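You operate a simulated robot arm through the tools that you are given. There is no shell and no other tool.

You are at the controls of a simulated two-armed robot. One attempt, no reset.

Task
Fetch the red cap and set it on the middle shelf of the bench rack. Put one of the clods from the top of the grading bench on the low bench. Take the ball of twine on the top of the grading bench and put it away on the fourth shelf from the bottom of the bench rack. Take the carton marked "silo" from the top of the grading bench and leave it on the second shelf from the bottom of the bench rack. Pick up the green plug with one hand, pass it to the other hand and put it on the deck behind the sight glass. Take the grease pot from the top of the grading bench and put it on the shelf under the grading bench. The order is free. Set down upright: red cap, ball of twine, carton, grease pot.
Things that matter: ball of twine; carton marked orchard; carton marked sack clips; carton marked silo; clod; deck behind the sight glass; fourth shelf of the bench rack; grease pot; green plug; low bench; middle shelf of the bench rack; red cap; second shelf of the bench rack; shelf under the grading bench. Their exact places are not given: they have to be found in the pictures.

The check looks at the end state, three seconds after you hand in, the way a careful person would. Anything else that was tipped, shoved, dropped, spilled or broken makes it a failure. A push-on lid holds only when it is set on centred and level and pressed home; a screw cap is set on level and turned clockwise until tight.

Robot
Two 7-joint arms with two-finger parallel grippers on one trunk, on a base that drives. Base frame: it is fixed to the floor where the robot stands at the start and does not move with it; the origin is under the middle of the robot, x ahead of it, y to its left, z up. Lengths are in mm, angles in degrees, forces in N, time in s.
The left shoulder is at the start at [62, 197, 1079], the right one opposite. With the tool pointing down near the work surface each hand reaches from about 320 to 720 mm from the robot's upright axis, wherever it stands, measured 20 degrees to its own side. Places, roughly: ball of twine (6x6x6 cm) [2300, -500, 800]; clod (7x6x4 cm) [2200, -300, 800]; clod (7x6x5 cm) [1700, -200, 800]; deck behind the sight glass (13x15 cm) [-1100, 1820, 840]; fourth shelf of the bench rack [2400, 400, 1300]; grease pot (8x7x15 cm) [1500, -1300, 900]; green plug (4x4x11 cm) [1600, -1000, 900]; low bench [4000, 1800, 400]; middle shelf of the bench rack [2400, 400, 1000]; red cap (5x5x7 cm) [1900, 200, 800]; second shelf of the bench rack [2400, 400, 500]; shelf under the grading bench [1500, -1800, 200]. Payload 1.57 kg a hand.
Tool frame (each hand has its own): the origin (TCP) lies between the finger pads and is the grasp point; the fingertips stand 30 mm ahead of it; z points along the fingers, y is the line along which they close. Largest opening 110 mm; finger width 24, thickness 12; the body of the gripper, 48 by 112 mm, starts 78 mm behind the TCP.
Orientation is that of the tool frame in the base frame, as a unit quaternion [x, y, z, w]. With the fingers straight down and closing along the base's y, the tool's x points along the base's -x, its y along +y and its z along -z.

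Tools
- The arms move only by the tool nudge_tool. It takes "left_steps", "right_steps" or both (then of equal length, played together; a hand with none holds still); each is one flat list of numbers, 7 for each row, row after row: the shift along the tool's x, y, z in mm, then the turn, a rotation vector about the tool's x, y, z in degrees, then the finger opening in mm, from 0 to 110. In form: [tx, ty, tz, ax, ay, az, jaw, tx, ty, tz, ax, ay, az, jaw, ...]. A call has 1 to 20 rows; each row shifts and turns the commanded pose from where the row before left it, along the tool's axes as they then stand. Rows are played at 5 a second. More than 50 mm and 8.6 degrees between two rows, or a gripper value outside its range, and nothing of the call is played. Where a pose cannot be reached the arm comes as near as it can. A force on the tool above 40 N (or 10 N above the force at the start of the call, whichever is more), or a blocked arm, ends the call early, and 0.2 s more pass. The fingers move at their own pace (about 72 mm/s each) and stop on an object; they squeeze with about 43 N. The grip force told is the motor's: it shows also when the fingers shut on nothing. Time passes only in rows, and 0.2 s behind the last, so rows that do not move let the fingers close. The reply holds the time, the measured pose of the TCP, the force on the tool along the base axes, the opening and the grip force, in the units named above and with some noise, with the torque about the TCP (base axes, N m) and any sound that the robot's microphone picked up.
- Cameras (640 x 400 px; columns grow to the right, rows downward): "scene" is now at [96.9, 19.7, 1671.8]; the picture's right is [0.17, -0.99, -0.00], its down [-0.69, -0.12, -0.71] and it looks along [0.70, 0.12, -0.70] (base axes); focal length 270 px, centre (320, 200). "left" rides on the left gripper at [70, -16, -141] in its tool frame; the picture's right is [0.23, 0.97, 0.00], its down [-0.85, 0.20, -0.48] and it looks along [-0.47, 0.11, 0.88] (tool axes); focal length 222 px, centre (320, 200). "right" rides on the right gripper at [70, 16, -141] in its tool frame; the picture's right is [-0.23, 0.97, 0.00], its down [-0.85, -0.20, -0.48] and it looks along [-0.47, -0.11, 0.88] (tool axes); focal length 222 px, centre (320, 200).
- get_image(camera): a new picture of that camera. The clock stands still meanwhile.
- lift_body(by): slides the trunk up (or, below 0, down) by that many mm; the arms and the scene camera ride with it, the base frame stays. It gives what a move gives, with no picture.
- steer(legs): drives the robot by 1 to 6 legs, each [ahead, left, turn to the left] in mm, mm and degrees, along the robot's own axes; the way and the turn of a leg run together, so that a leg with both is an arc; at most 1500 mm and 180 degrees a leg. The arms and the cameras ride along, it lands a little off, and it stops where it bumps. It gives what a move gives.
- turn_head(pan, tilt): turns the head with the scene camera to pan (to the left, within 86 degrees either way) and tilt (down, from -29 to 69), counted from straight ahead of the robot. It gives what a move gives.
- point_at(camera, pixels): for up to 12 pixels [column, row] of the newest picture of that camera ("zoom" is the newest enlarged one), the place [x, y, z] in the base frame of the surface seen there, good to about 3 mm, but the place of the scene camera against the robot may be out by one fixed shift of up to 25 mm in any direction. The clock stands still meanwhile.
- enlarge(camera, box): a new picture of the part [left, top, right, bottom] of that camera's present view, enlarged. The clock stands still meanwhile.
- job_done(): hands the job in; it is judged then, once.

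Unless the task says otherwise, let go and move clear before handing in.

The tools are called as name(argument=value, ...) on one line, values as JSON. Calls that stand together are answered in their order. nudge_tool: Moves the arms, as the interface text tells. Its arguments: {"type":"object","properties":{"left_steps":{"type":"array","items":{"type":"number"}},"right_steps":{"type":"array","items":{"type":"number"}}},"required":[]} The other tools are called the same way: lift_body (by) slides the trunk up or down; steer (legs) drives the base; turn_head (pan, tilt) turns the head that bears the scene camera; get_image (camera) takes a picture; point_at (camera, pixels) gives the place of the surface under pixels of a picture; enlarge (camera, box) takes an enlarged picture of a part of a camera's view; job_done () hands the job in.

At the start:

```text
clock: 0.0
left_tcp_pos: [403.6, 202.4, 1120.4]
left_orientation: [0.0, 1.0, -0.001, -0.001]
left_ft_force: [-0.5, -0.4, -0.3]
left_wrist_torque: [0.04, 0.0, -0.03]
left_grip_width: 109.8
left_grip_force: 0.0
right_tcp_pos: [356.9, -136.1, 1058.3]
right_orientation: [0.0, 1.0, -0.001, -0.001]
right_ft_force: [-0.9, 0.9, 0.3]
right_wrist_torque: [-0.01, -0.04, -0.02]
right_grip_width: 110.2
right_grip_force: 0.0
trunk travel left (down, up): [-675.0, 315.0]
robot x, y, heading: [2.1, 0.8, 0.1]
head pan, tilt: [9.8, 44.7]
```

scene: 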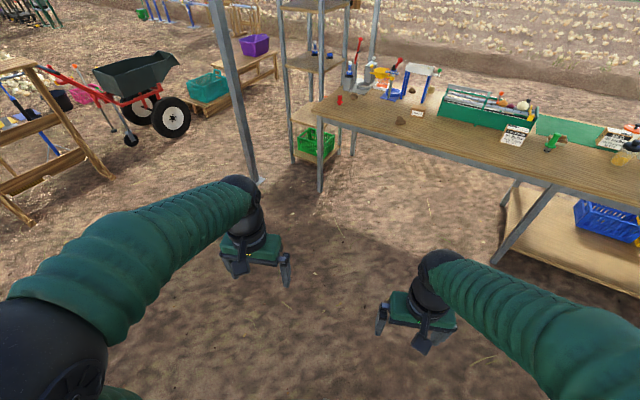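
right: 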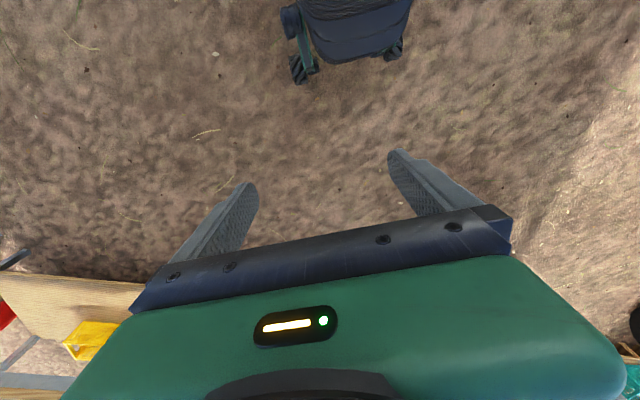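
left: 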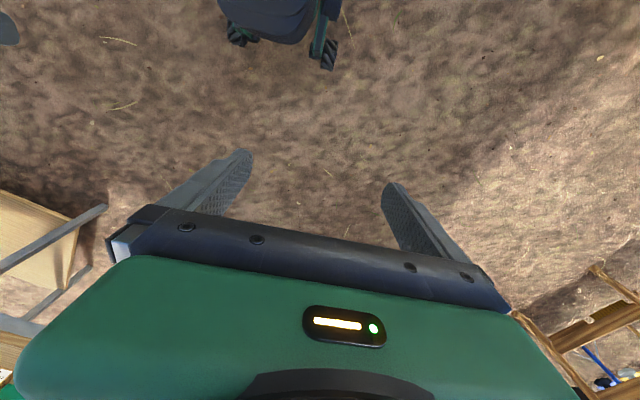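

The scene picture shows the grading bench ahead and to the right, with the red cap near (339,98) and the rack near (315,100). I'll turn the head to look around before driving.

turn_head(pan=-10, tilt=25)

get_image(camera="scene")

enlarge(camera="scene", box=[160, 100, 400, 250])

enlarge(camera="scene", box=[380, 130, 620, 280])

```text
clock: 0.8
left_tcp_pos: [401.7, 201.3, 1120.8]
left_orientation: [0.0, 1.0, 0.0, 0.0]
left_ft_force: [-0.3, 0.7, -0.4]
left_wrist_torque: [-0.01, 0.02, 0.02]
left_grip_width: 109.7
left_grip_force: 0.1
right_tcp_pos: [355.8, -136.3, 1058.7]
right_orientation: [0.0, 1.0, -0.001, 0.001]
right_ft_force: [-0.3, -0.3, -0.4]
right_wrist_torque: [-0.03, -0.01, 0.03]
right_grip_width: 110.2
right_grip_force: 0.2
trunk travel left (down, up): [-675.0, 315.0]
robot x, y, heading: [0.5, -1.6, 0.1]
head pan, tilt: [-10.0, 25.0]
```

```text
taken
```

scene: 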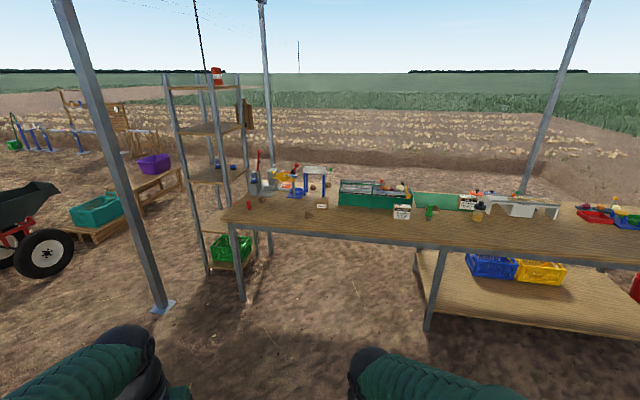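

```text
2.67 times, centred on (280, 175) of scene
```

zoom: 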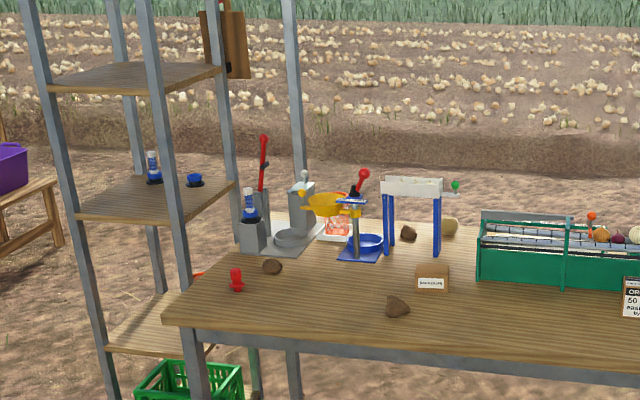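

```text
2.67 times, centred on (500, 205) of scene
```

zoom: 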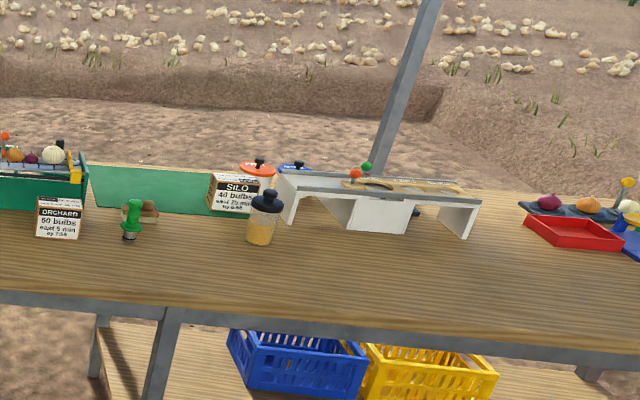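

The bench items are visible: red cap, twine behind the white arch, cartons and jar. I'll locate them and look for the sight glass behind-left and the low bench.

point_at(camera="zoom", pixels=[[60, 220], [132, 215], [238, 190], [262, 225], [265, 195], [120, 250], [268, 170], [310, 165]])

enlarge(camera="scene", box=[220, 150, 360, 238])

point_at(camera="zoom", pixels=[[130, 240], [190, 215], [395, 192], [440, 275], [485, 180], [370, 270], [100, 300], [460, 180], [120, 100]])

enlarge(camera="scene", box=[140, 60, 300, 300])

```text
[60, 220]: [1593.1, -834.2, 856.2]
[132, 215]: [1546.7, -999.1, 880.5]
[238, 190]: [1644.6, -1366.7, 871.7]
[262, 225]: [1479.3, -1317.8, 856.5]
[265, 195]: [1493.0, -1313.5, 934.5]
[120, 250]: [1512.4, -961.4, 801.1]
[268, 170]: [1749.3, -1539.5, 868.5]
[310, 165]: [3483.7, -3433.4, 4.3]
```

```text
4.55 times, centred on (290, 194) of scene
```

zoom: 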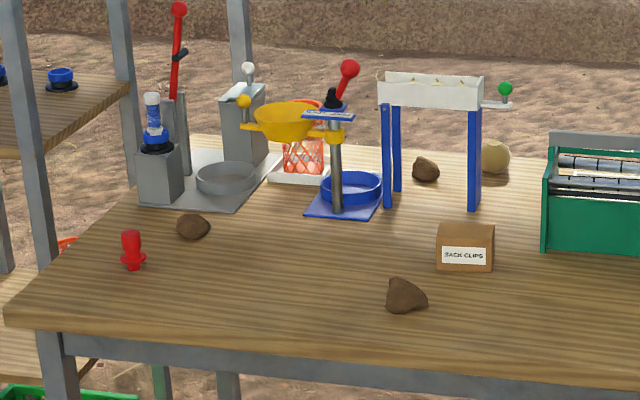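

```text
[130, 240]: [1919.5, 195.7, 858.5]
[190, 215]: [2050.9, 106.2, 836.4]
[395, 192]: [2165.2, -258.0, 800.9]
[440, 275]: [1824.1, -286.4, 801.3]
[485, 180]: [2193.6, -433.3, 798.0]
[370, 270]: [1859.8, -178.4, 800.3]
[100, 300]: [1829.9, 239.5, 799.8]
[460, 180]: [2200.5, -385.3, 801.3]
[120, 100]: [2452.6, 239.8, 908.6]
```

```text
1.67 times, centred on (220, 180) of scene
```

zoom: 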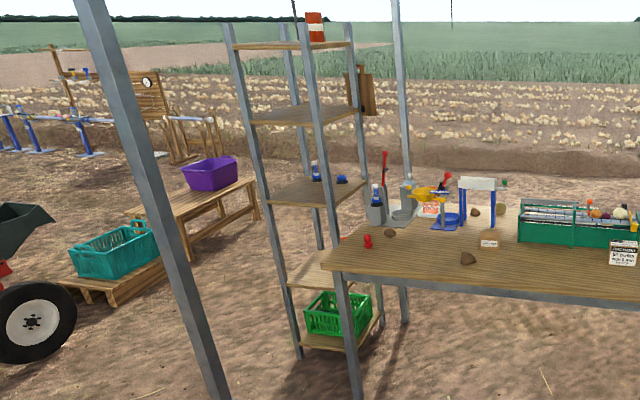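

point_at(camera="zoom", pixels=[[180, 205], [225, 192], [300, 190], [300, 115], [290, 44], [320, 275], [345, 345], [312, 172], [341, 180], [358, 78], [270, 115], [338, 200]])

turn_head(pan=30, tilt=20)

get_image(camera="scene")

turn_head(pan=86, tilt=30)

get_image(camera="scene")

turn_head(pan=-50, tilt=30)

get_image(camera="scene")

```text
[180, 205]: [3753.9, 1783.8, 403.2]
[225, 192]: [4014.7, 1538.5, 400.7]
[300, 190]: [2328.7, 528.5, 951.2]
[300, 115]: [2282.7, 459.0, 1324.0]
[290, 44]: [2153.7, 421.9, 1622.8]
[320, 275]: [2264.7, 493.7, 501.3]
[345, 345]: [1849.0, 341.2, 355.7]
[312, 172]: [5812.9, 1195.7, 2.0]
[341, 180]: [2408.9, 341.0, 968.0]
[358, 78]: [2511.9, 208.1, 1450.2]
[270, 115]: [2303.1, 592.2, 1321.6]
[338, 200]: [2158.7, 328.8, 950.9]
```

```text
clock: 1.9
left_tcp_pos: [402.3, 201.5, 1120.8]
left_orientation: [0.0, 1.0, 0.0, 0.0]
left_ft_force: [-0.5, -0.3, 0.9]
left_wrist_torque: [0.01, 0.02, 0.02]
left_grip_width: 109.8
left_grip_force: 0.0
right_tcp_pos: [356.3, -137.7, 1059.6]
right_orientation: [0.001, 1.0, 0.0, 0.001]
right_ft_force: [-0.6, -0.4, 0.6]
right_wrist_torque: [0.0, -0.03, 0.02]
right_grip_width: 110.0
right_grip_force: 0.1
trunk travel left (down, up): [-675.0, 315.0]
robot x, y, heading: [-1.1, -2.3, -0.2]
head pan, tilt: [30.0, 20.0]
```

```text
taken
```

scene: 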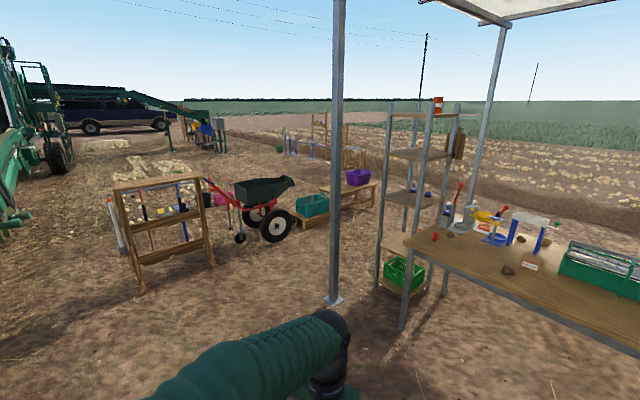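

```text
clock: 3.1
left_tcp_pos: [402.2, 202.5, 1120.6]
left_orientation: [0.0, 1.0, 0.001, 0.0]
left_ft_force: [0.6, 0.1, 0.3]
left_wrist_torque: [0.0, 0.01, -0.03]
left_grip_width: 110.0
left_grip_force: 0.1
right_tcp_pos: [355.9, -135.3, 1059.8]
right_orientation: [0.0, 1.0, 0.0, 0.0]
right_ft_force: [-0.7, 0.1, 0.8]
right_wrist_torque: [0.01, -0.04, -0.01]
right_grip_width: 110.2
right_grip_force: 0.2
trunk travel left (down, up): [-675.0, 315.0]
robot x, y, heading: [-1.9, -1.6, 0.1]
head pan, tilt: [85.9, 30.0]
```

```text
taken
```

scene: 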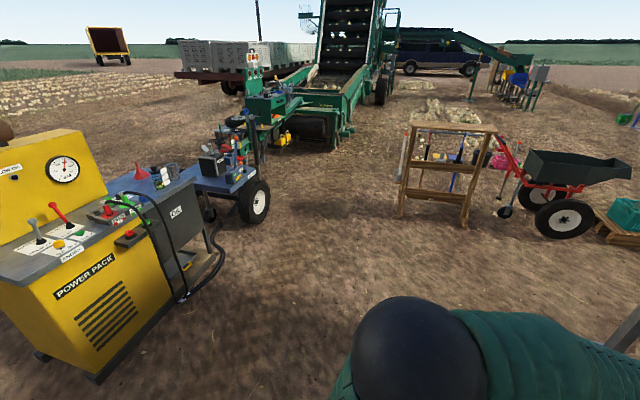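

```text
clock: 5.3
left_tcp_pos: [401.5, 202.1, 1120.5]
left_orientation: [-0.001, 1.0, 0.001, 0.0]
left_ft_force: [0.9, -0.1, -0.3]
left_wrist_torque: [0.01, 0.0, -0.01]
left_grip_width: 109.7
left_grip_force: 0.1
right_tcp_pos: [355.0, -137.1, 1060.0]
right_orientation: [0.0, 1.0, 0.001, 0.0]
right_ft_force: [-0.3, 0.4, -0.3]
right_wrist_torque: [-0.01, 0.01, 0.03]
right_grip_width: 109.9
right_grip_force: 0.1
trunk travel left (down, up): [-675.0, 315.0]
robot x, y, heading: [-0.6, -1.4, 0.0]
head pan, tilt: [-50.0, 30.0]
```

```text
taken
```

scene: 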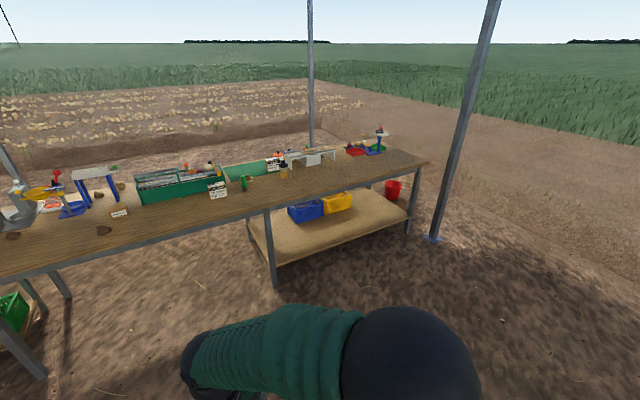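

The yellow power pack and a blue-decked cart are on the left (deck target area around (210,170) in the pan-86 view). I'll map the bench edges from the current view.

point_at(camera="scene", pixels=[[5, 272], [100, 248], [200, 223], [300, 197], [400, 169], [424, 162], [270, 260], [255, 205], [350, 230], [270, 268], [300, 215], [160, 195]])

enlarge(camera="scene", box=[200, 130, 440, 280])

point_at(camera="zoom", pixels=[[180, 340], [150, 270], [450, 270], [540, 205], [250, 250], [300, 225], [400, 200], [350, 300], [180, 290], [380, 250], [260, 230]])

```text
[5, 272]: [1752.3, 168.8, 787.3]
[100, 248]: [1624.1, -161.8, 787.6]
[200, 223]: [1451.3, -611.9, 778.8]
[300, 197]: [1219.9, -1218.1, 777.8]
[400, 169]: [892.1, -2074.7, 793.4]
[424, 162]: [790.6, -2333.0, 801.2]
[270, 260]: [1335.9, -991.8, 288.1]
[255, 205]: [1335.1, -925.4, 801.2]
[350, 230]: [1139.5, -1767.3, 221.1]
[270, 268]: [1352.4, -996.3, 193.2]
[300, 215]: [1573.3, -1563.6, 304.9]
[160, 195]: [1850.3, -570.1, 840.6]
```

```text
2.67 times, centred on (320, 205) of scene
```

zoom: 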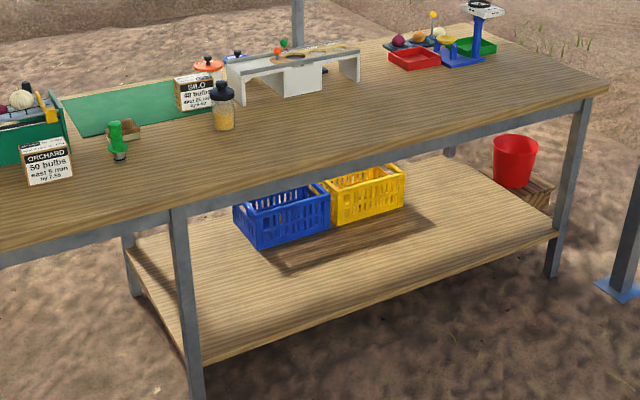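

```text
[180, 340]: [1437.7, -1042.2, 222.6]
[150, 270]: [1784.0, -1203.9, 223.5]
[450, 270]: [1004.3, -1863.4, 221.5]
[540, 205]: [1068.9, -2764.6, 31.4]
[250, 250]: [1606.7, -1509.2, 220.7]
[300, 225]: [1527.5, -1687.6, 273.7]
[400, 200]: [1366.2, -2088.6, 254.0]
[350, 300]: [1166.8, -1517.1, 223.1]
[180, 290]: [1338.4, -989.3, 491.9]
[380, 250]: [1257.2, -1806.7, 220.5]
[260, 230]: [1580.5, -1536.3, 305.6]
```

The bench runs at about -21° to the robot. Now I'll measure the robot's own base footprint and the bench's far edge.

get_image(camera="right")

point_at(camera="right", pixels=[[300, 20], [350, 55], [400, 50], [300, 75], [350, 20], [320, 120], [240, 200], [400, 170]])

get_image(camera="left")

point_at(camera="left", pixels=[[240, 10], [280, 40], [330, 60], [235, 35], [320, 10]])

turn_head(pan=-20, tilt=25)

enlarge(camera="scene", box=[200, 100, 440, 250])

```text
taken
```

right: 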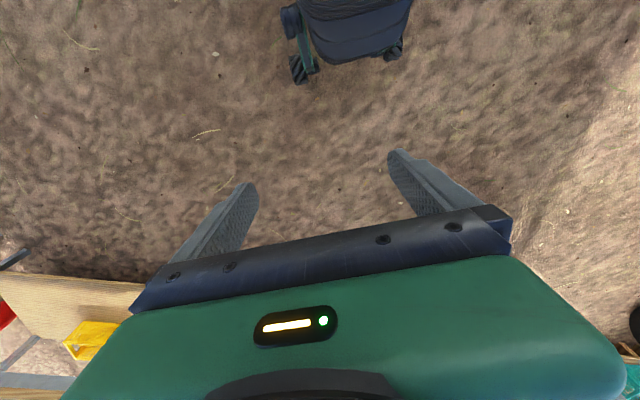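

```text
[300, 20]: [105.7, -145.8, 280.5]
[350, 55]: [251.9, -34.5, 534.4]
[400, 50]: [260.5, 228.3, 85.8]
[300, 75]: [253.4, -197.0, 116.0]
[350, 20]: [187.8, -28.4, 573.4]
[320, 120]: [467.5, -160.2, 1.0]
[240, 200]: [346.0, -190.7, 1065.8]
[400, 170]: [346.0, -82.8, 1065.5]
```

```text
taken
```

left: 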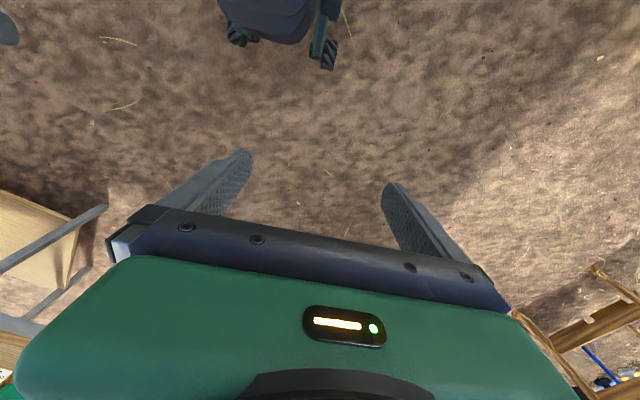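

```text
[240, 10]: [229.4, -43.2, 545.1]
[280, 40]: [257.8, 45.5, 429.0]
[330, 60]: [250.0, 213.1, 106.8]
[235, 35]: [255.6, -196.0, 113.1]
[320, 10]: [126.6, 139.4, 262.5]
```

```text
clock: 6.3
left_tcp_pos: [401.7, 202.6, 1121.4]
left_orientation: [-0.001, 1.0, 0.001, 0.001]
left_ft_force: [-0.6, -0.1, 0.6]
left_wrist_torque: [-0.02, 0.02, 0.0]
left_grip_width: 110.0
left_grip_force: 0.0
right_tcp_pos: [355.3, -136.9, 1059.2]
right_orientation: [-0.001, 1.0, 0.0, -0.001]
right_ft_force: [-0.9, -0.4, 0.2]
right_wrist_torque: [0.03, -0.01, -0.01]
right_grip_width: 109.9
right_grip_force: 0.0
trunk travel left (down, up): [-675.0, 315.0]
robot x, y, heading: [-0.9, 2.4, -0.0]
head pan, tilt: [-20.0, 25.0]
```

```text
2.67 times, centred on (320, 175) of scene
```

zoom: 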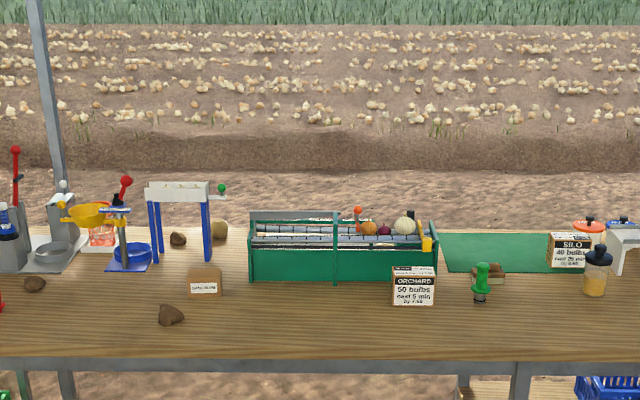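

point_at(camera="zoom", pixels=[[233, 241], [450, 235], [540, 236], [219, 231], [178, 239], [35, 284], [170, 315], [205, 285], [483, 280], [597, 280], [565, 255], [413, 288]])

turn_head(pan=0, tilt=69)

get_image(camera="scene")

```text
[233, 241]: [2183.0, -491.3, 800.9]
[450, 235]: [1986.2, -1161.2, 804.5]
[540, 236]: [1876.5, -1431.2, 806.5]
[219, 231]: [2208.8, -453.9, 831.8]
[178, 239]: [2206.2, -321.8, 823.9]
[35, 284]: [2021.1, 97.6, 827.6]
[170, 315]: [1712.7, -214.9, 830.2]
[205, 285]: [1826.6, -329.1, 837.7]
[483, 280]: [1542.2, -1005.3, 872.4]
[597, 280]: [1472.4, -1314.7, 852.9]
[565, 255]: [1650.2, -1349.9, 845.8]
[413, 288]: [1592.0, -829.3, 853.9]
```

```text
clock: 7.4
left_tcp_pos: [402.0, 202.2, 1121.7]
left_orientation: [-0.001, 1.0, 0.001, 0.0]
left_ft_force: [0.8, 0.3, -0.4]
left_wrist_torque: [0.0, -0.01, 0.04]
left_grip_width: 109.8
left_grip_force: 0.1
right_tcp_pos: [355.0, -136.0, 1059.9]
right_orientation: [0.0, 1.0, 0.0, 0.0]
right_ft_force: [0.2, -0.1, 0.2]
right_wrist_torque: [0.04, -0.02, 0.0]
right_grip_width: 110.2
right_grip_force: 0.2
trunk travel left (down, up): [-675.0, 315.0]
robot x, y, heading: [-3.5, 1.7, 0.0]
head pan, tilt: [0.0, 68.8]
```

```text
taken
```

scene: 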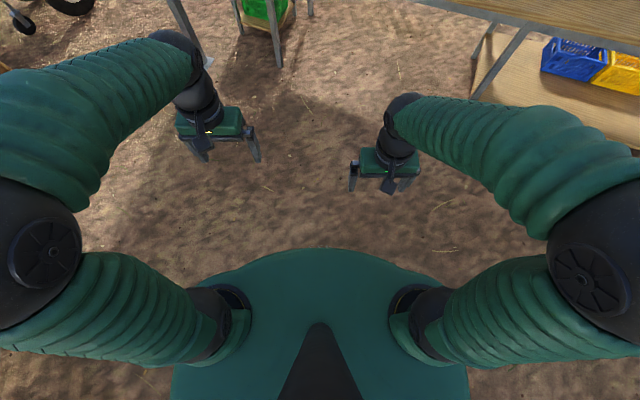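

point_at(camera="scene", pixels=[[320, 252], [320, 270], [250, 270], [180, 380], [320, 330], [257, 160], [353, 188], [252, 130], [355, 165], [390, 192]])

enlarge(camera="scene", box=[160, 90, 440, 265])

```text
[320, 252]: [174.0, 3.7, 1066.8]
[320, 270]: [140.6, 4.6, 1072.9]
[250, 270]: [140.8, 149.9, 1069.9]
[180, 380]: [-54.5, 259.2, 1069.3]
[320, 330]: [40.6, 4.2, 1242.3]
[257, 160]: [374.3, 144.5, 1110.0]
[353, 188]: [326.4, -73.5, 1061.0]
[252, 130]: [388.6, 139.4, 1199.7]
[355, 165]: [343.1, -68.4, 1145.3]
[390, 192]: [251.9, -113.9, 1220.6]
```

```text
2.29 times, centred on (300, 178) of scene
```

zoom: 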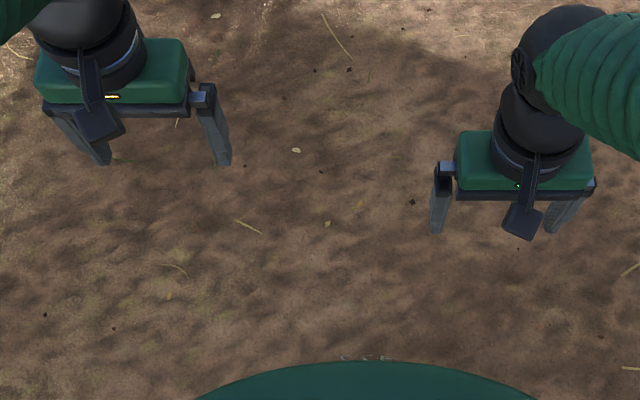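

The chest reaches about x=190 and base about x=270; the bench near edge sits at about 1573 mm along the -21° heading. I'll drive to face the right half of the bench (pot, carton, plug).

steer(legs=[[0, 0, -21], [1150, -580, 0]])

turn_head(pan=0, tilt=45)

get_image(camera="scene")

```text
clock: 15.0
left_tcp_pos: [1322.2, -914.8, 1123.2]
left_orientation: [0.184, 0.983, -0.001, 0.001]
left_ft_force: [0.0, -0.4, 0.4]
left_wrist_torque: [0.03, -0.01, 0.02]
left_grip_width: 110.1
left_grip_force: 0.1
right_tcp_pos: [1154.7, -1215.3, 1059.3]
right_orientation: [0.184, 0.983, -0.001, -0.001]
right_ft_force: [0.7, 0.4, 0.1]
right_wrist_torque: [0.02, -0.01, 0.02]
right_grip_width: 109.9
right_grip_force: 0.1
trunk travel left (down, up): [-675.0, 315.0]
robot x, y, heading: [876.9, -964.0, -21.2]
head pan, tilt: [0.0, 68.8]
```

```text
clock: 15.9
left_tcp_pos: [1322.0, -916.4, 1121.4]
left_orientation: [0.183, 0.983, 0.0, 0.0]
left_ft_force: [-1.2, -0.2, -0.6]
left_wrist_torque: [-0.06, 0.03, 0.03]
left_grip_width: 110.1
left_grip_force: 0.1
right_tcp_pos: [1156.1, -1215.1, 1059.0]
right_orientation: [0.184, 0.983, 0.0, -0.001]
right_ft_force: [-0.2, 0.0, 0.0]
right_wrist_torque: [0.03, 0.0, -0.01]
right_grip_width: 110.0
right_grip_force: 0.0
trunk travel left (down, up): [-675.0, 315.0]
robot x, y, heading: [874.5, -957.3, -21.2]
head pan, tilt: [0.0, 45.0]
```

```text
taken
```

scene: 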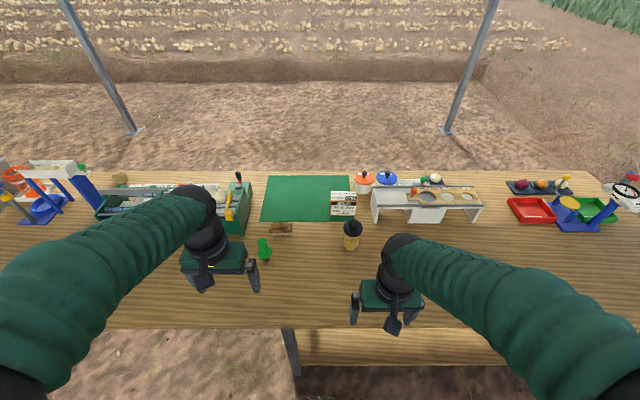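

enlarge(camera="scene", box=[230, 160, 390, 260])

point_at(camera="zoom", pixels=[[405, 133], [497, 133], [405, 220], [495, 218], [405, 125], [480, 310], [500, 290], [490, 330], [140, 350], [140, 390], [445, 125], [245, 270]])

point_at(camera="scene", pixels=[[200, 325], [450, 325], [250, 178], [340, 172], [545, 172], [125, 170], [134, 131], [446, 131], [300, 90], [300, 75]])

```text
4.00 times, centred on (310, 210) of scene
```

zoom: 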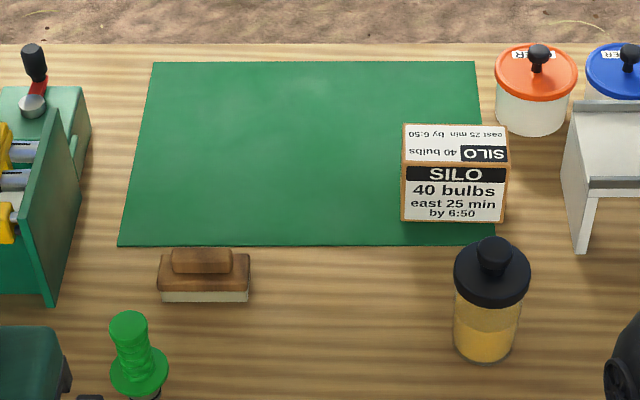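

```text
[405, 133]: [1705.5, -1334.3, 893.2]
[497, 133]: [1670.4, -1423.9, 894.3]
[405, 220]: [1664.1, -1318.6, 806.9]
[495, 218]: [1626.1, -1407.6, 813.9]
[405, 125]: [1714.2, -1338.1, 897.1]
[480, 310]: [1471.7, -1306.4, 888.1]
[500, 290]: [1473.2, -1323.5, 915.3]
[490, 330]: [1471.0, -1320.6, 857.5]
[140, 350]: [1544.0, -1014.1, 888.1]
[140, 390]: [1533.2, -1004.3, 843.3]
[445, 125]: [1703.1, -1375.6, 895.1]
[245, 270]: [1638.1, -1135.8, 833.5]
```

```text
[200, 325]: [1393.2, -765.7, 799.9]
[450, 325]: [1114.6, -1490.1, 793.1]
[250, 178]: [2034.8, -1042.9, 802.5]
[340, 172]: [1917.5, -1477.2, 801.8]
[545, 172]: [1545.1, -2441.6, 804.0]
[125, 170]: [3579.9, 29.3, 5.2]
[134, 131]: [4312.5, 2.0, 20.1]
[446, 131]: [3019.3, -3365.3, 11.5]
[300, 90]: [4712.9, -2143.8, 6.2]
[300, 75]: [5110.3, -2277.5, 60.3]
```

The SILO carton is ~107 mm wide but shallower in depth, the pot is a 7–8 cm jar with a black lid at zoom (490,300). I'll move closer and take a wrist-camera look at the pot.

steer(legs=[[110, -60, 0]])

get_image(camera="right")

get_image(camera="scene")

```text
clock: 17.2
left_tcp_pos: [1405.8, -1001.9, 1120.0]
left_orientation: [0.185, 0.983, -0.005, -0.001]
left_ft_force: [1.4, 0.7, 0.7]
left_wrist_torque: [-0.11, 0.02, 0.01]
left_grip_width: 109.9
left_grip_force: 0.2
right_tcp_pos: [1240.3, -1299.8, 1062.1]
right_orientation: [0.183, 0.983, -0.005, 0.0]
right_ft_force: [0.5, -0.1, 0.1]
right_wrist_torque: [-0.08, 0.01, -0.01]
right_grip_width: 110.2
right_grip_force: 0.2
trunk travel left (down, up): [-675.0, 315.0]
robot x, y, heading: [957.5, -1053.8, -21.3]
head pan, tilt: [0.0, 45.0]
```

```text
taken
```

right: 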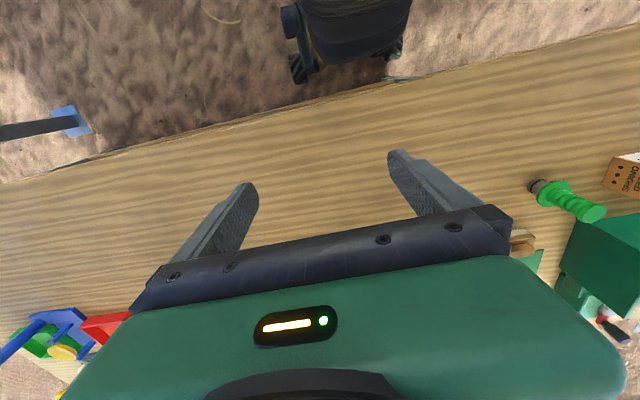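

```text
taken
```

scene: 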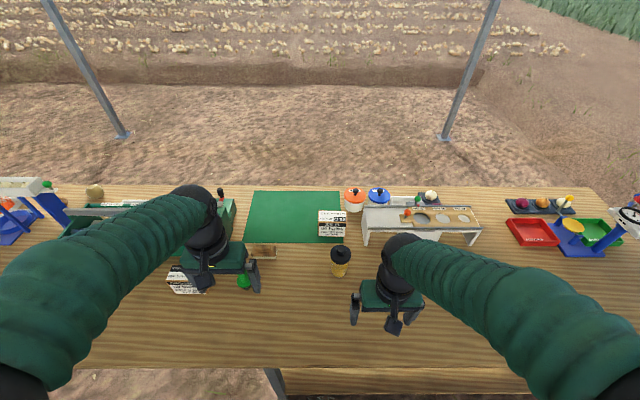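

enlarge(camera="scene", box=[310, 240, 470, 340])

point_at(camera="zoom", pixels=[[183, 310], [172, 320], [190, 320], [175, 240], [190, 240], [420, 345], [415, 290], [90, 90], [120, 110], [120, 130], [100, 110], [150, 110]])

point_at(camera="right", pixels=[[240, 200], [230, 235], [400, 165], [440, 200], [553, 192], [595, 213], [537, 186], [300, 105], [500, 60]])

```text
4.00 times, centred on (390, 290) of scene
```

zoom: 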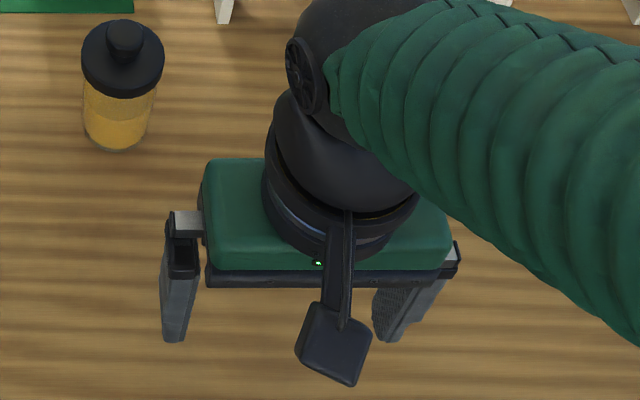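

```text
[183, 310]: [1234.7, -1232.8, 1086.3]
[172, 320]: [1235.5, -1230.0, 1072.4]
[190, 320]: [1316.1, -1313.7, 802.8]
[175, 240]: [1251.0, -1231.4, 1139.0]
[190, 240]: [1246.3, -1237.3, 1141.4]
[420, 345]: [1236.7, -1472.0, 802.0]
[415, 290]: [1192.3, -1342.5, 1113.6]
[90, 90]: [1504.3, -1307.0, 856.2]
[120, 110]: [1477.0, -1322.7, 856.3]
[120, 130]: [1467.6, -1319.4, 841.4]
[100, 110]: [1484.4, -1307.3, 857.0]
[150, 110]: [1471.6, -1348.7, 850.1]
```

```text
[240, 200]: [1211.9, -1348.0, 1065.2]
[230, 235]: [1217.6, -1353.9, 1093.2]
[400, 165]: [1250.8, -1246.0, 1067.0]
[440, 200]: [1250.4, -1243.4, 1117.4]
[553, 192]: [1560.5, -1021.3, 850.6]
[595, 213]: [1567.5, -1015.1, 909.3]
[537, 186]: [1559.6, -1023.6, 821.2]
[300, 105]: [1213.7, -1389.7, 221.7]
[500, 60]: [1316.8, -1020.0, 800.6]
```

The wrist camera puts the bench top at z≈800.6 and reveals a scene-camera shift of about -17 mm forward. I estimate the pot axis at (1523,-1344); I'll tilt the right hand 60° forward and move toward a spot above/before it.

nudge_tool(right_steps=[-25, 7.75, 0, 0, -7.5, 0, 110, -24.8, 7.75, 3.3, 0, -7.5, 0, 110, -24.1, 7.75, 6.5, 0, -7.5, 0, 110, -23.1, 7.75, 9.6, 0, -7.5, 0, 110, -21.7, 7.75, 12.5, 0, -7.5, 0, 110, -19.8, 7.75, 15.2, 0, -7.5, 0, 110, -17.7, 7.75, 17.7, 0, -7.5, 0, 110, -15.2, 7.75, 19.8, 0, -7.5, 0, 110, 0, 0, 0, 0, 0, 0, 110])

get_image(camera="right")

get_image(camera="scene")

```text
clock: 19.2
left_tcp_pos: [1401.8, -1012.9, 1122.8]
left_orientation: [0.184, 0.983, 0.001, 0.0]
left_ft_force: [-0.6, 0.3, 0.4]
left_wrist_torque: [0.03, -0.01, 0.0]
left_grip_width: 110.2
left_grip_force: 0.1
right_tcp_pos: [1445.7, -1327.1, 1060.7]
right_orientation: [0.16, 0.85, -0.091, 0.493]
right_ft_force: [0.4, -0.8, 0.6]
right_wrist_torque: [-0.01, -0.04, -0.02]
right_grip_width: 110.1
right_grip_force: 0.1
trunk travel left (down, up): [-675.0, 315.0]
robot x, y, heading: [955.7, -1053.5, -21.2]
head pan, tilt: [0.0, 45.0]
```

```text
taken
```

right: 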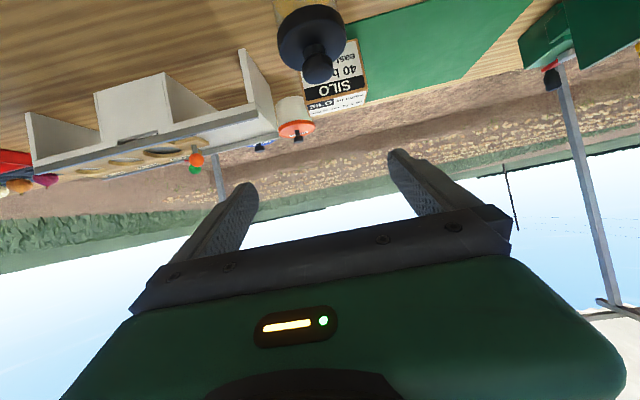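

```text
taken
```

scene: 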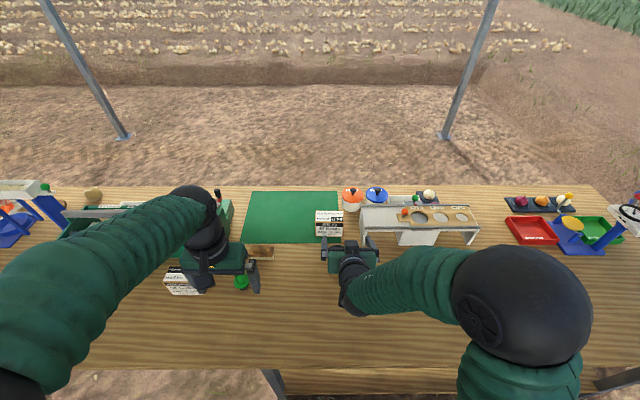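

point_at(camera="right", pixels=[[282, 45], [346, 40], [317, 70], [290, 8], [325, 5], [300, 30], [310, 85], [362, 90], [350, 45], [245, 60], [270, 95]])

```text
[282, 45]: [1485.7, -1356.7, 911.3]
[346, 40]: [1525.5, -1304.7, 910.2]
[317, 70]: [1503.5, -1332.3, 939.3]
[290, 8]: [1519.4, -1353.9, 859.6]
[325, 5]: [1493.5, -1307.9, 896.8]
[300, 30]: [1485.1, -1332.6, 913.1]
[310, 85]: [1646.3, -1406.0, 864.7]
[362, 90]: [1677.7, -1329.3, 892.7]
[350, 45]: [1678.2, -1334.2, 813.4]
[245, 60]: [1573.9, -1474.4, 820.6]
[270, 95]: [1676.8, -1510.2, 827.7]
```

nudge_tool(right_steps=[34.2, 3.3, 12.6, 0, 0, 0, 110, 34.2, 3.3, 12.6, 0, 0, 0, 110, 34.2, 3.3, 12.6, 0, 0, 0, 110, 34.2, 3.3, 12.6, 0, 0, 0, 110, 0, 0, 0, 0, 0, 0, 110])

get_image(camera="right")

get_image(camera="scene")

```text
clock: 20.4
left_tcp_pos: [1402.7, -1011.7, 1121.5]
left_orientation: [0.184, 0.983, 0.0, 0.0]
left_ft_force: [-0.5, 0.7, 0.2]
left_wrist_torque: [-0.04, -0.02, 0.01]
left_grip_width: 110.0
left_grip_force: 0.0
right_tcp_pos: [1428.8, -1301.7, 916.0]
right_orientation: [0.158, 0.851, -0.091, 0.492]
right_ft_force: [0.0, -0.9, -0.7]
right_wrist_torque: [0.0, -0.03, 0.0]
right_grip_width: 110.1
right_grip_force: 0.1
trunk travel left (down, up): [-675.0, 315.0]
robot x, y, heading: [956.0, -1055.0, -21.5]
head pan, tilt: [0.0, 45.0]
```

```text
taken
```

right: 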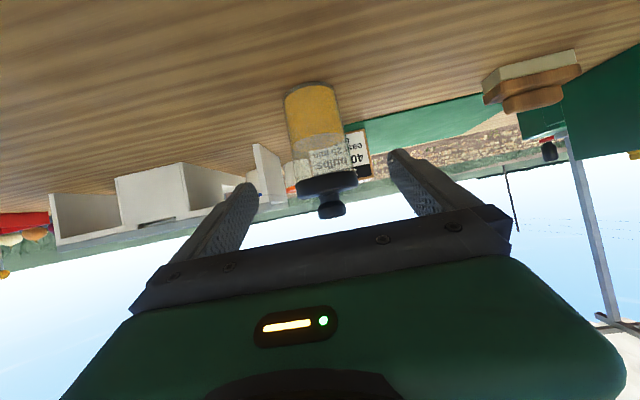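

```text
taken
```

scene: 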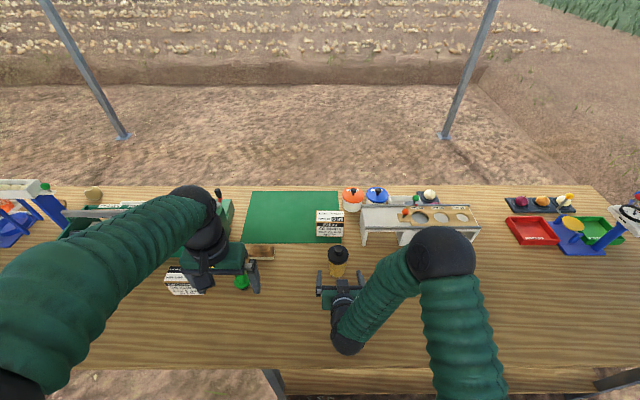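

point_at(camera="right", pixels=[[290, 100], [315, 95], [338, 110], [290, 150], [315, 150], [345, 160], [325, 185], [300, 190], [352, 182], [310, 85], [250, 195], [395, 165]])

```text
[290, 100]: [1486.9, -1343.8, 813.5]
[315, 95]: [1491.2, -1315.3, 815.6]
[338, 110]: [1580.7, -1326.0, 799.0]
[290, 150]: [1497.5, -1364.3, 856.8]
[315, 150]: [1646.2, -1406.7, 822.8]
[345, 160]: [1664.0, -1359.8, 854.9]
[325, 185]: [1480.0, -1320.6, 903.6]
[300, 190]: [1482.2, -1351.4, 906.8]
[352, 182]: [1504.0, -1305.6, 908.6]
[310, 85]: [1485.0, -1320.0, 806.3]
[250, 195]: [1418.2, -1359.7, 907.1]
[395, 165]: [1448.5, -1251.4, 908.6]
```

The pot is centred between the fingers (body at col 285–345, fingers 240/395). I'll advance 102 mm along the tool and close.

nudge_tool(right_steps=[1, -0.5, 34, 0, 0, 0, 110, 1, -0.5, 34, 0, 0, 0, 110, 1, -0.5, 34, 0, 0, 0, 110, 0, 0, 0, 0, 0, 0, 110])

get_image(camera="right")

```text
clock: 21.4
left_tcp_pos: [1403.2, -1012.1, 1122.0]
left_orientation: [0.184, 0.983, -0.001, 0.0]
left_ft_force: [-0.2, 0.1, 0.1]
left_wrist_torque: [-0.02, 0.01, -0.04]
left_grip_width: 110.0
left_grip_force: 0.1
right_tcp_pos: [1508.8, -1337.4, 861.5]
right_orientation: [0.159, 0.852, -0.092, 0.491]
right_ft_force: [-0.7, -0.3, 0.6]
right_wrist_torque: [-0.01, 0.02, 0.0]
right_grip_width: 110.1
right_grip_force: 0.0
trunk travel left (down, up): [-675.0, 315.0]
robot x, y, heading: [956.5, -1052.0, -21.4]
head pan, tilt: [0.0, 45.0]
```

```text
taken
```

right: 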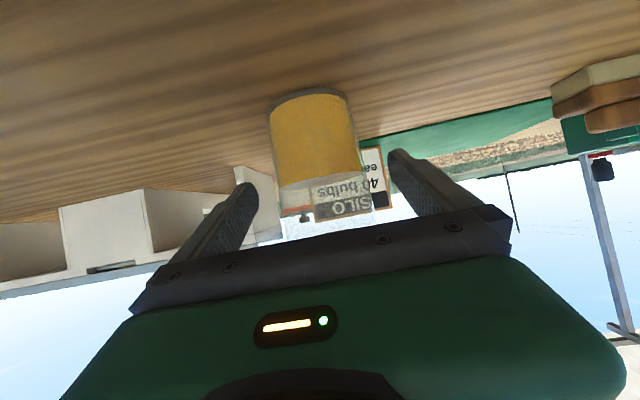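

point_at(camera="right", pixels=[[310, 110], [280, 130], [345, 120], [310, 150], [275, 170], [357, 150], [300, 180]])

```text
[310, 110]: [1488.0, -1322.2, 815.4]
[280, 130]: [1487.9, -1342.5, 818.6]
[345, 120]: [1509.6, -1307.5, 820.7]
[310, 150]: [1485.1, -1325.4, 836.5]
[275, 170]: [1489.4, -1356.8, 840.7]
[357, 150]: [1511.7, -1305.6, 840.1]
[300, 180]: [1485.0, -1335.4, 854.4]
```

Front surface of the jar is ~24 mm before the TCP, so the grip point is near its centre. Closing.

nudge_tool(right_steps=[0, 0, 0, 0, 0, 0, 80, 0, 0, 0, 0, 0, 0, 60, 0, 0, 0, 0, 0, 0, 50, 0, 0, 0, 0, 0, 0, 50, 0, 0, 0, 0, 0, 0, 50])

```text
clock: 22.6
left_tcp_pos: [1404.0, -1012.2, 1120.1]
left_orientation: [0.184, 0.983, 0.001, 0.0]
left_ft_force: [0.5, -0.3, 1.5]
left_wrist_torque: [-0.04, 0.02, 0.0]
left_grip_width: 109.9
left_grip_force: 0.1
right_tcp_pos: [1510.1, -1337.1, 862.6]
right_orientation: [0.159, 0.851, -0.092, 0.492]
right_ft_force: [0.5, 1.3, -0.1]
right_wrist_torque: [-0.02, 0.0, 0.03]
right_grip_width: 62.3
right_grip_force: 43.1
trunk travel left (down, up): [-675.0, 315.0]
robot x, y, heading: [956.9, -1057.6, -21.3]
head pan, tilt: [0.0, 45.0]
```

nudge_tool(right_steps=[-17.3, 0, -10, 0, 0, 0, 50, -17.3, 0, -10, 0, 0, 0, 50, -17.3, 0, -10, 0, 0, 0, 50, -17.3, 0, -10, 0, 0, 0, 50])

get_image(camera="right")

get_image(camera="scene")

```text
clock: 23.6
left_tcp_pos: [1404.1, -1012.3, 1120.8]
left_orientation: [0.184, 0.983, 0.0, 0.001]
left_ft_force: [-1.0, 0.5, -0.6]
left_wrist_torque: [0.0, -0.01, -0.01]
left_grip_width: 109.9
left_grip_force: 0.1
right_tcp_pos: [1508.1, -1335.9, 942.3]
right_orientation: [0.159, 0.851, -0.092, 0.492]
right_ft_force: [-0.1, -0.5, -1.3]
right_wrist_torque: [-0.01, -0.01, -0.02]
right_grip_width: 66.6
right_grip_force: 36.7
trunk travel left (down, up): [-675.0, 315.0]
robot x, y, heading: [958.7, -1055.4, -21.3]
head pan, tilt: [0.0, 45.0]
```

```text
taken
```

right: 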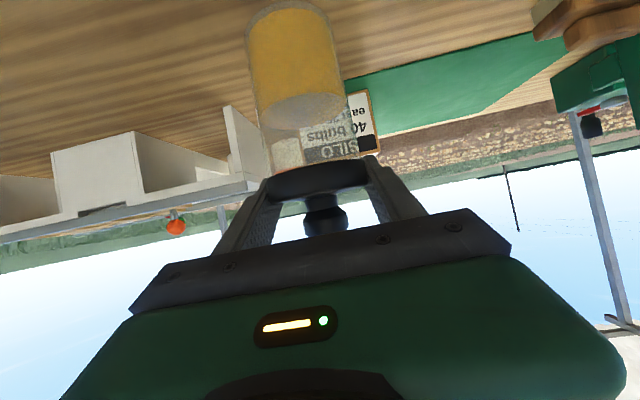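

```text
taken
```

scene: 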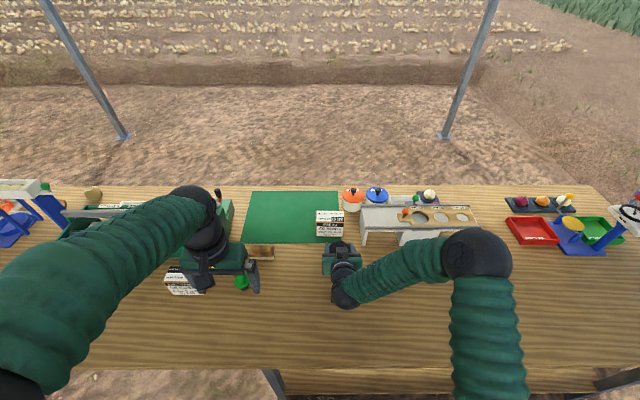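

The view changed: the lid is now between the fingers, so the jar seems not to have risen. Checking its position.

point_at(camera="right", pixels=[[290, 10], [290, 50], [260, 100], [320, 165], [295, 185], [355, 185], [325, 220]])

enlarge(camera="scene", box=[290, 200, 410, 320])

```text
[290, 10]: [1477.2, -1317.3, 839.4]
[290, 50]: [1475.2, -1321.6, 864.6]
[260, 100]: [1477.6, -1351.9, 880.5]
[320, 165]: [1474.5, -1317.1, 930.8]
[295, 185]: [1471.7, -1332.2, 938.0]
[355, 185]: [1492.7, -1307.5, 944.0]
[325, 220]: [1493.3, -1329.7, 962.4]
```

```text
3.33 times, centred on (350, 260) of scene
```

zoom: 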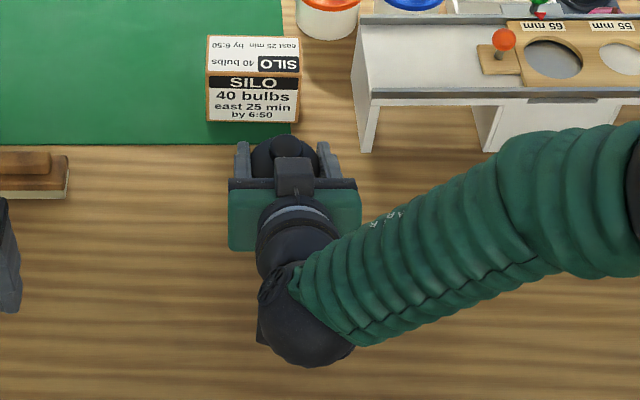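

enlarge(camera="right", box=[220, 0, 420, 240])

get_image(camera="left")

```text
1.67 times, centred on (320, 120) of right
```

zoom: 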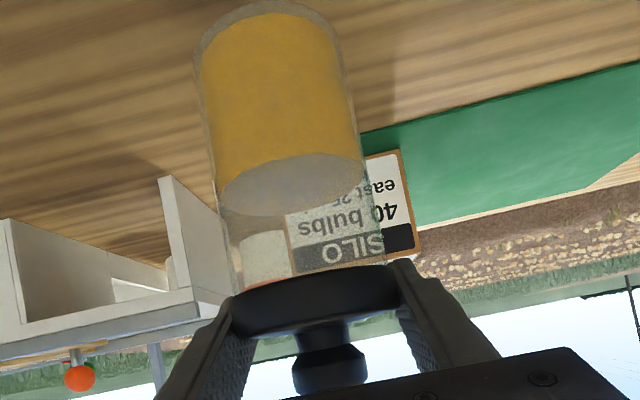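

```text
taken
```

left: 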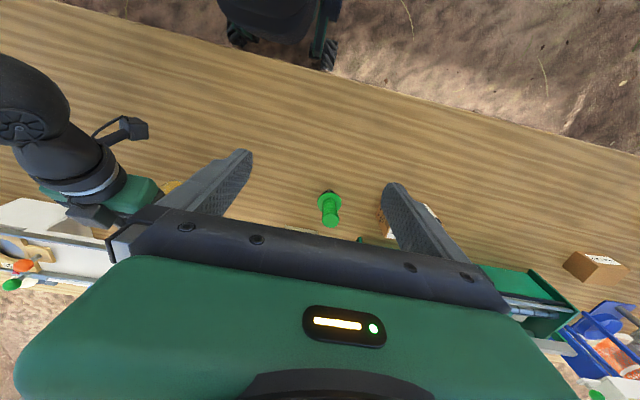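

nudge_tool(right_steps=[0, 0, 0, 0, 0, 0, 50, 0, 0, 0, 0, 0, 0, 50])

get_image(camera="right")

point_at(camera="right", pixels=[[290, 8], [290, 50], [320, 165], [295, 185], [250, 30], [330, 30], [325, 220]])

```text
clock: 24.2
left_tcp_pos: [1403.7, -1011.5, 1121.3]
left_orientation: [0.183, 0.983, -0.001, 0.0]
left_ft_force: [0.1, -0.1, -0.7]
left_wrist_torque: [0.03, 0.01, 0.0]
left_grip_width: 110.1
left_grip_force: 0.1
right_tcp_pos: [1509.4, -1337.3, 943.2]
right_orientation: [0.159, 0.851, -0.091, 0.491]
right_ft_force: [0.3, 0.2, -1.8]
right_wrist_torque: [0.01, -0.03, 0.04]
right_grip_width: 66.1
right_grip_force: 43.0
trunk travel left (down, up): [-675.0, 315.0]
robot x, y, heading: [954.6, -1053.7, -21.1]
head pan, tilt: [0.0, 45.0]
```

```text
taken
```

right: 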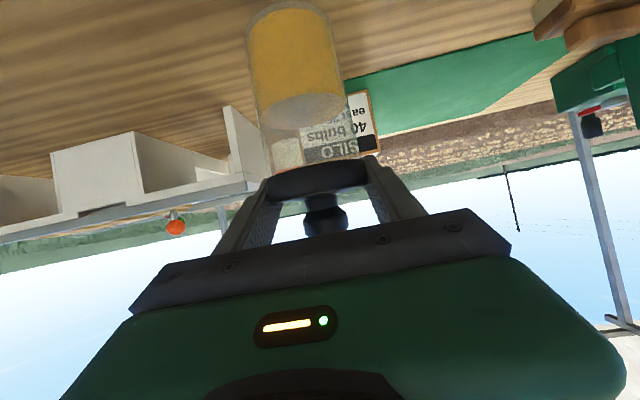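

```text
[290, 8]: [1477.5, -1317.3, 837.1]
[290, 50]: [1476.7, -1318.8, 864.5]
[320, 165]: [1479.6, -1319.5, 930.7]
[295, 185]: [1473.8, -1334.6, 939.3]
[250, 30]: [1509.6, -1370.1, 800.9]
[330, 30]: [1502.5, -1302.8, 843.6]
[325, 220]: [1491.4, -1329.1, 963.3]
```

point_at(camera="right", pixels=[[252, 40], [334, 40], [293, 40], [256, 70], [340, 75], [270, 180], [362, 175], [258, 40], [328, 40], [262, 90], [338, 90], [303, 225]])

enlarge(camera="scene", box=[310, 210, 370, 270])

```text
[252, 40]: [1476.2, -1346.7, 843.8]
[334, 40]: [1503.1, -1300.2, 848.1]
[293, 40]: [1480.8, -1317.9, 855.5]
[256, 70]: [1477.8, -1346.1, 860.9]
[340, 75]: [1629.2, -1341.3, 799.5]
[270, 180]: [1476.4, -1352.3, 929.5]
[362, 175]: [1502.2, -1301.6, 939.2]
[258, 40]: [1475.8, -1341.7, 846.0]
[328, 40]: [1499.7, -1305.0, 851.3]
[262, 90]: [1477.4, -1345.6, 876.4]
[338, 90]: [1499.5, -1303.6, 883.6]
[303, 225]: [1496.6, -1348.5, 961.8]
```

```text
6.67 times, centred on (340, 240) of scene
```

zoom: 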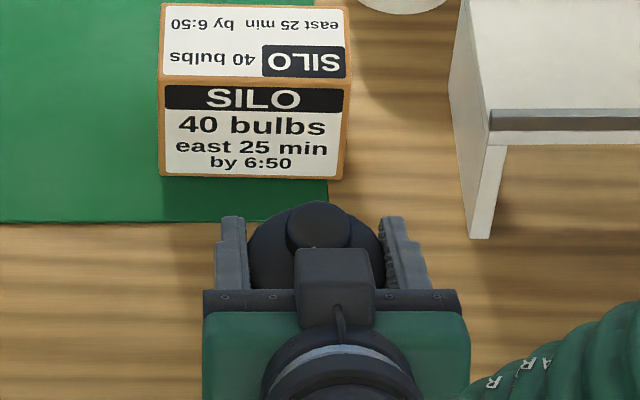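

The jar weighs only ~1.8 N and hangs upright, centred in the fingers by its lid. I'll back away gently to bring it out over the floor in front of the bench.

steer(legs=[[-430, 0, 0]])

get_image(camera="right")

get_image(camera="scene")

```text
clock: 26.8
left_tcp_pos: [1006.4, -858.0, 1121.2]
left_orientation: [0.185, 0.983, 0.0, 0.0]
left_ft_force: [-0.2, 0.0, 0.6]
left_wrist_torque: [-0.01, -0.02, -0.01]
left_grip_width: 110.0
left_grip_force: 0.1
right_tcp_pos: [1110.8, -1182.0, 942.3]
right_orientation: [0.158, 0.851, -0.091, 0.492]
right_ft_force: [-0.7, 0.1, -2.7]
right_wrist_torque: [0.03, -0.02, 0.01]
right_grip_width: 66.2
right_grip_force: 42.6
trunk travel left (down, up): [-675.0, 315.0]
robot x, y, heading: [557.5, -896.4, -21.4]
head pan, tilt: [0.0, 45.0]
```

```text
taken
```

right: 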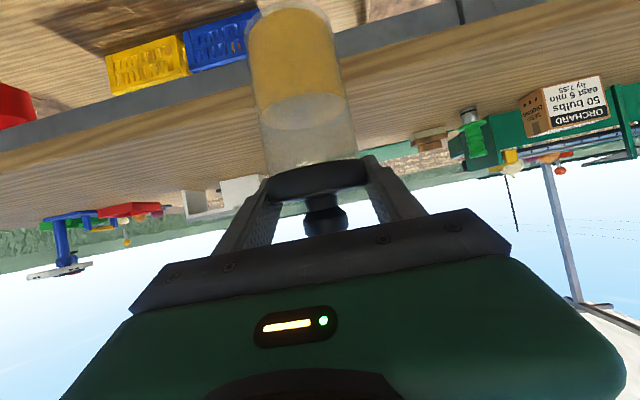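

```text
taken
```

scene: 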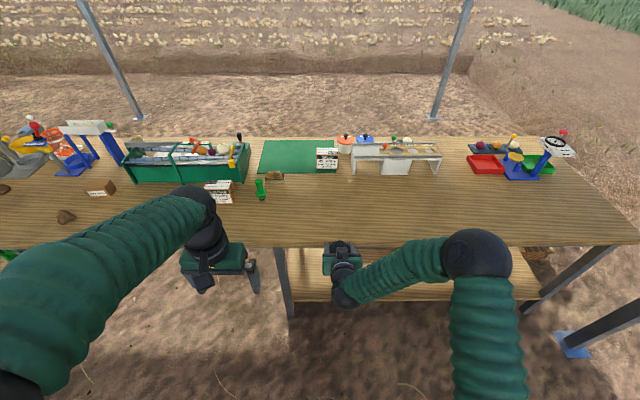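

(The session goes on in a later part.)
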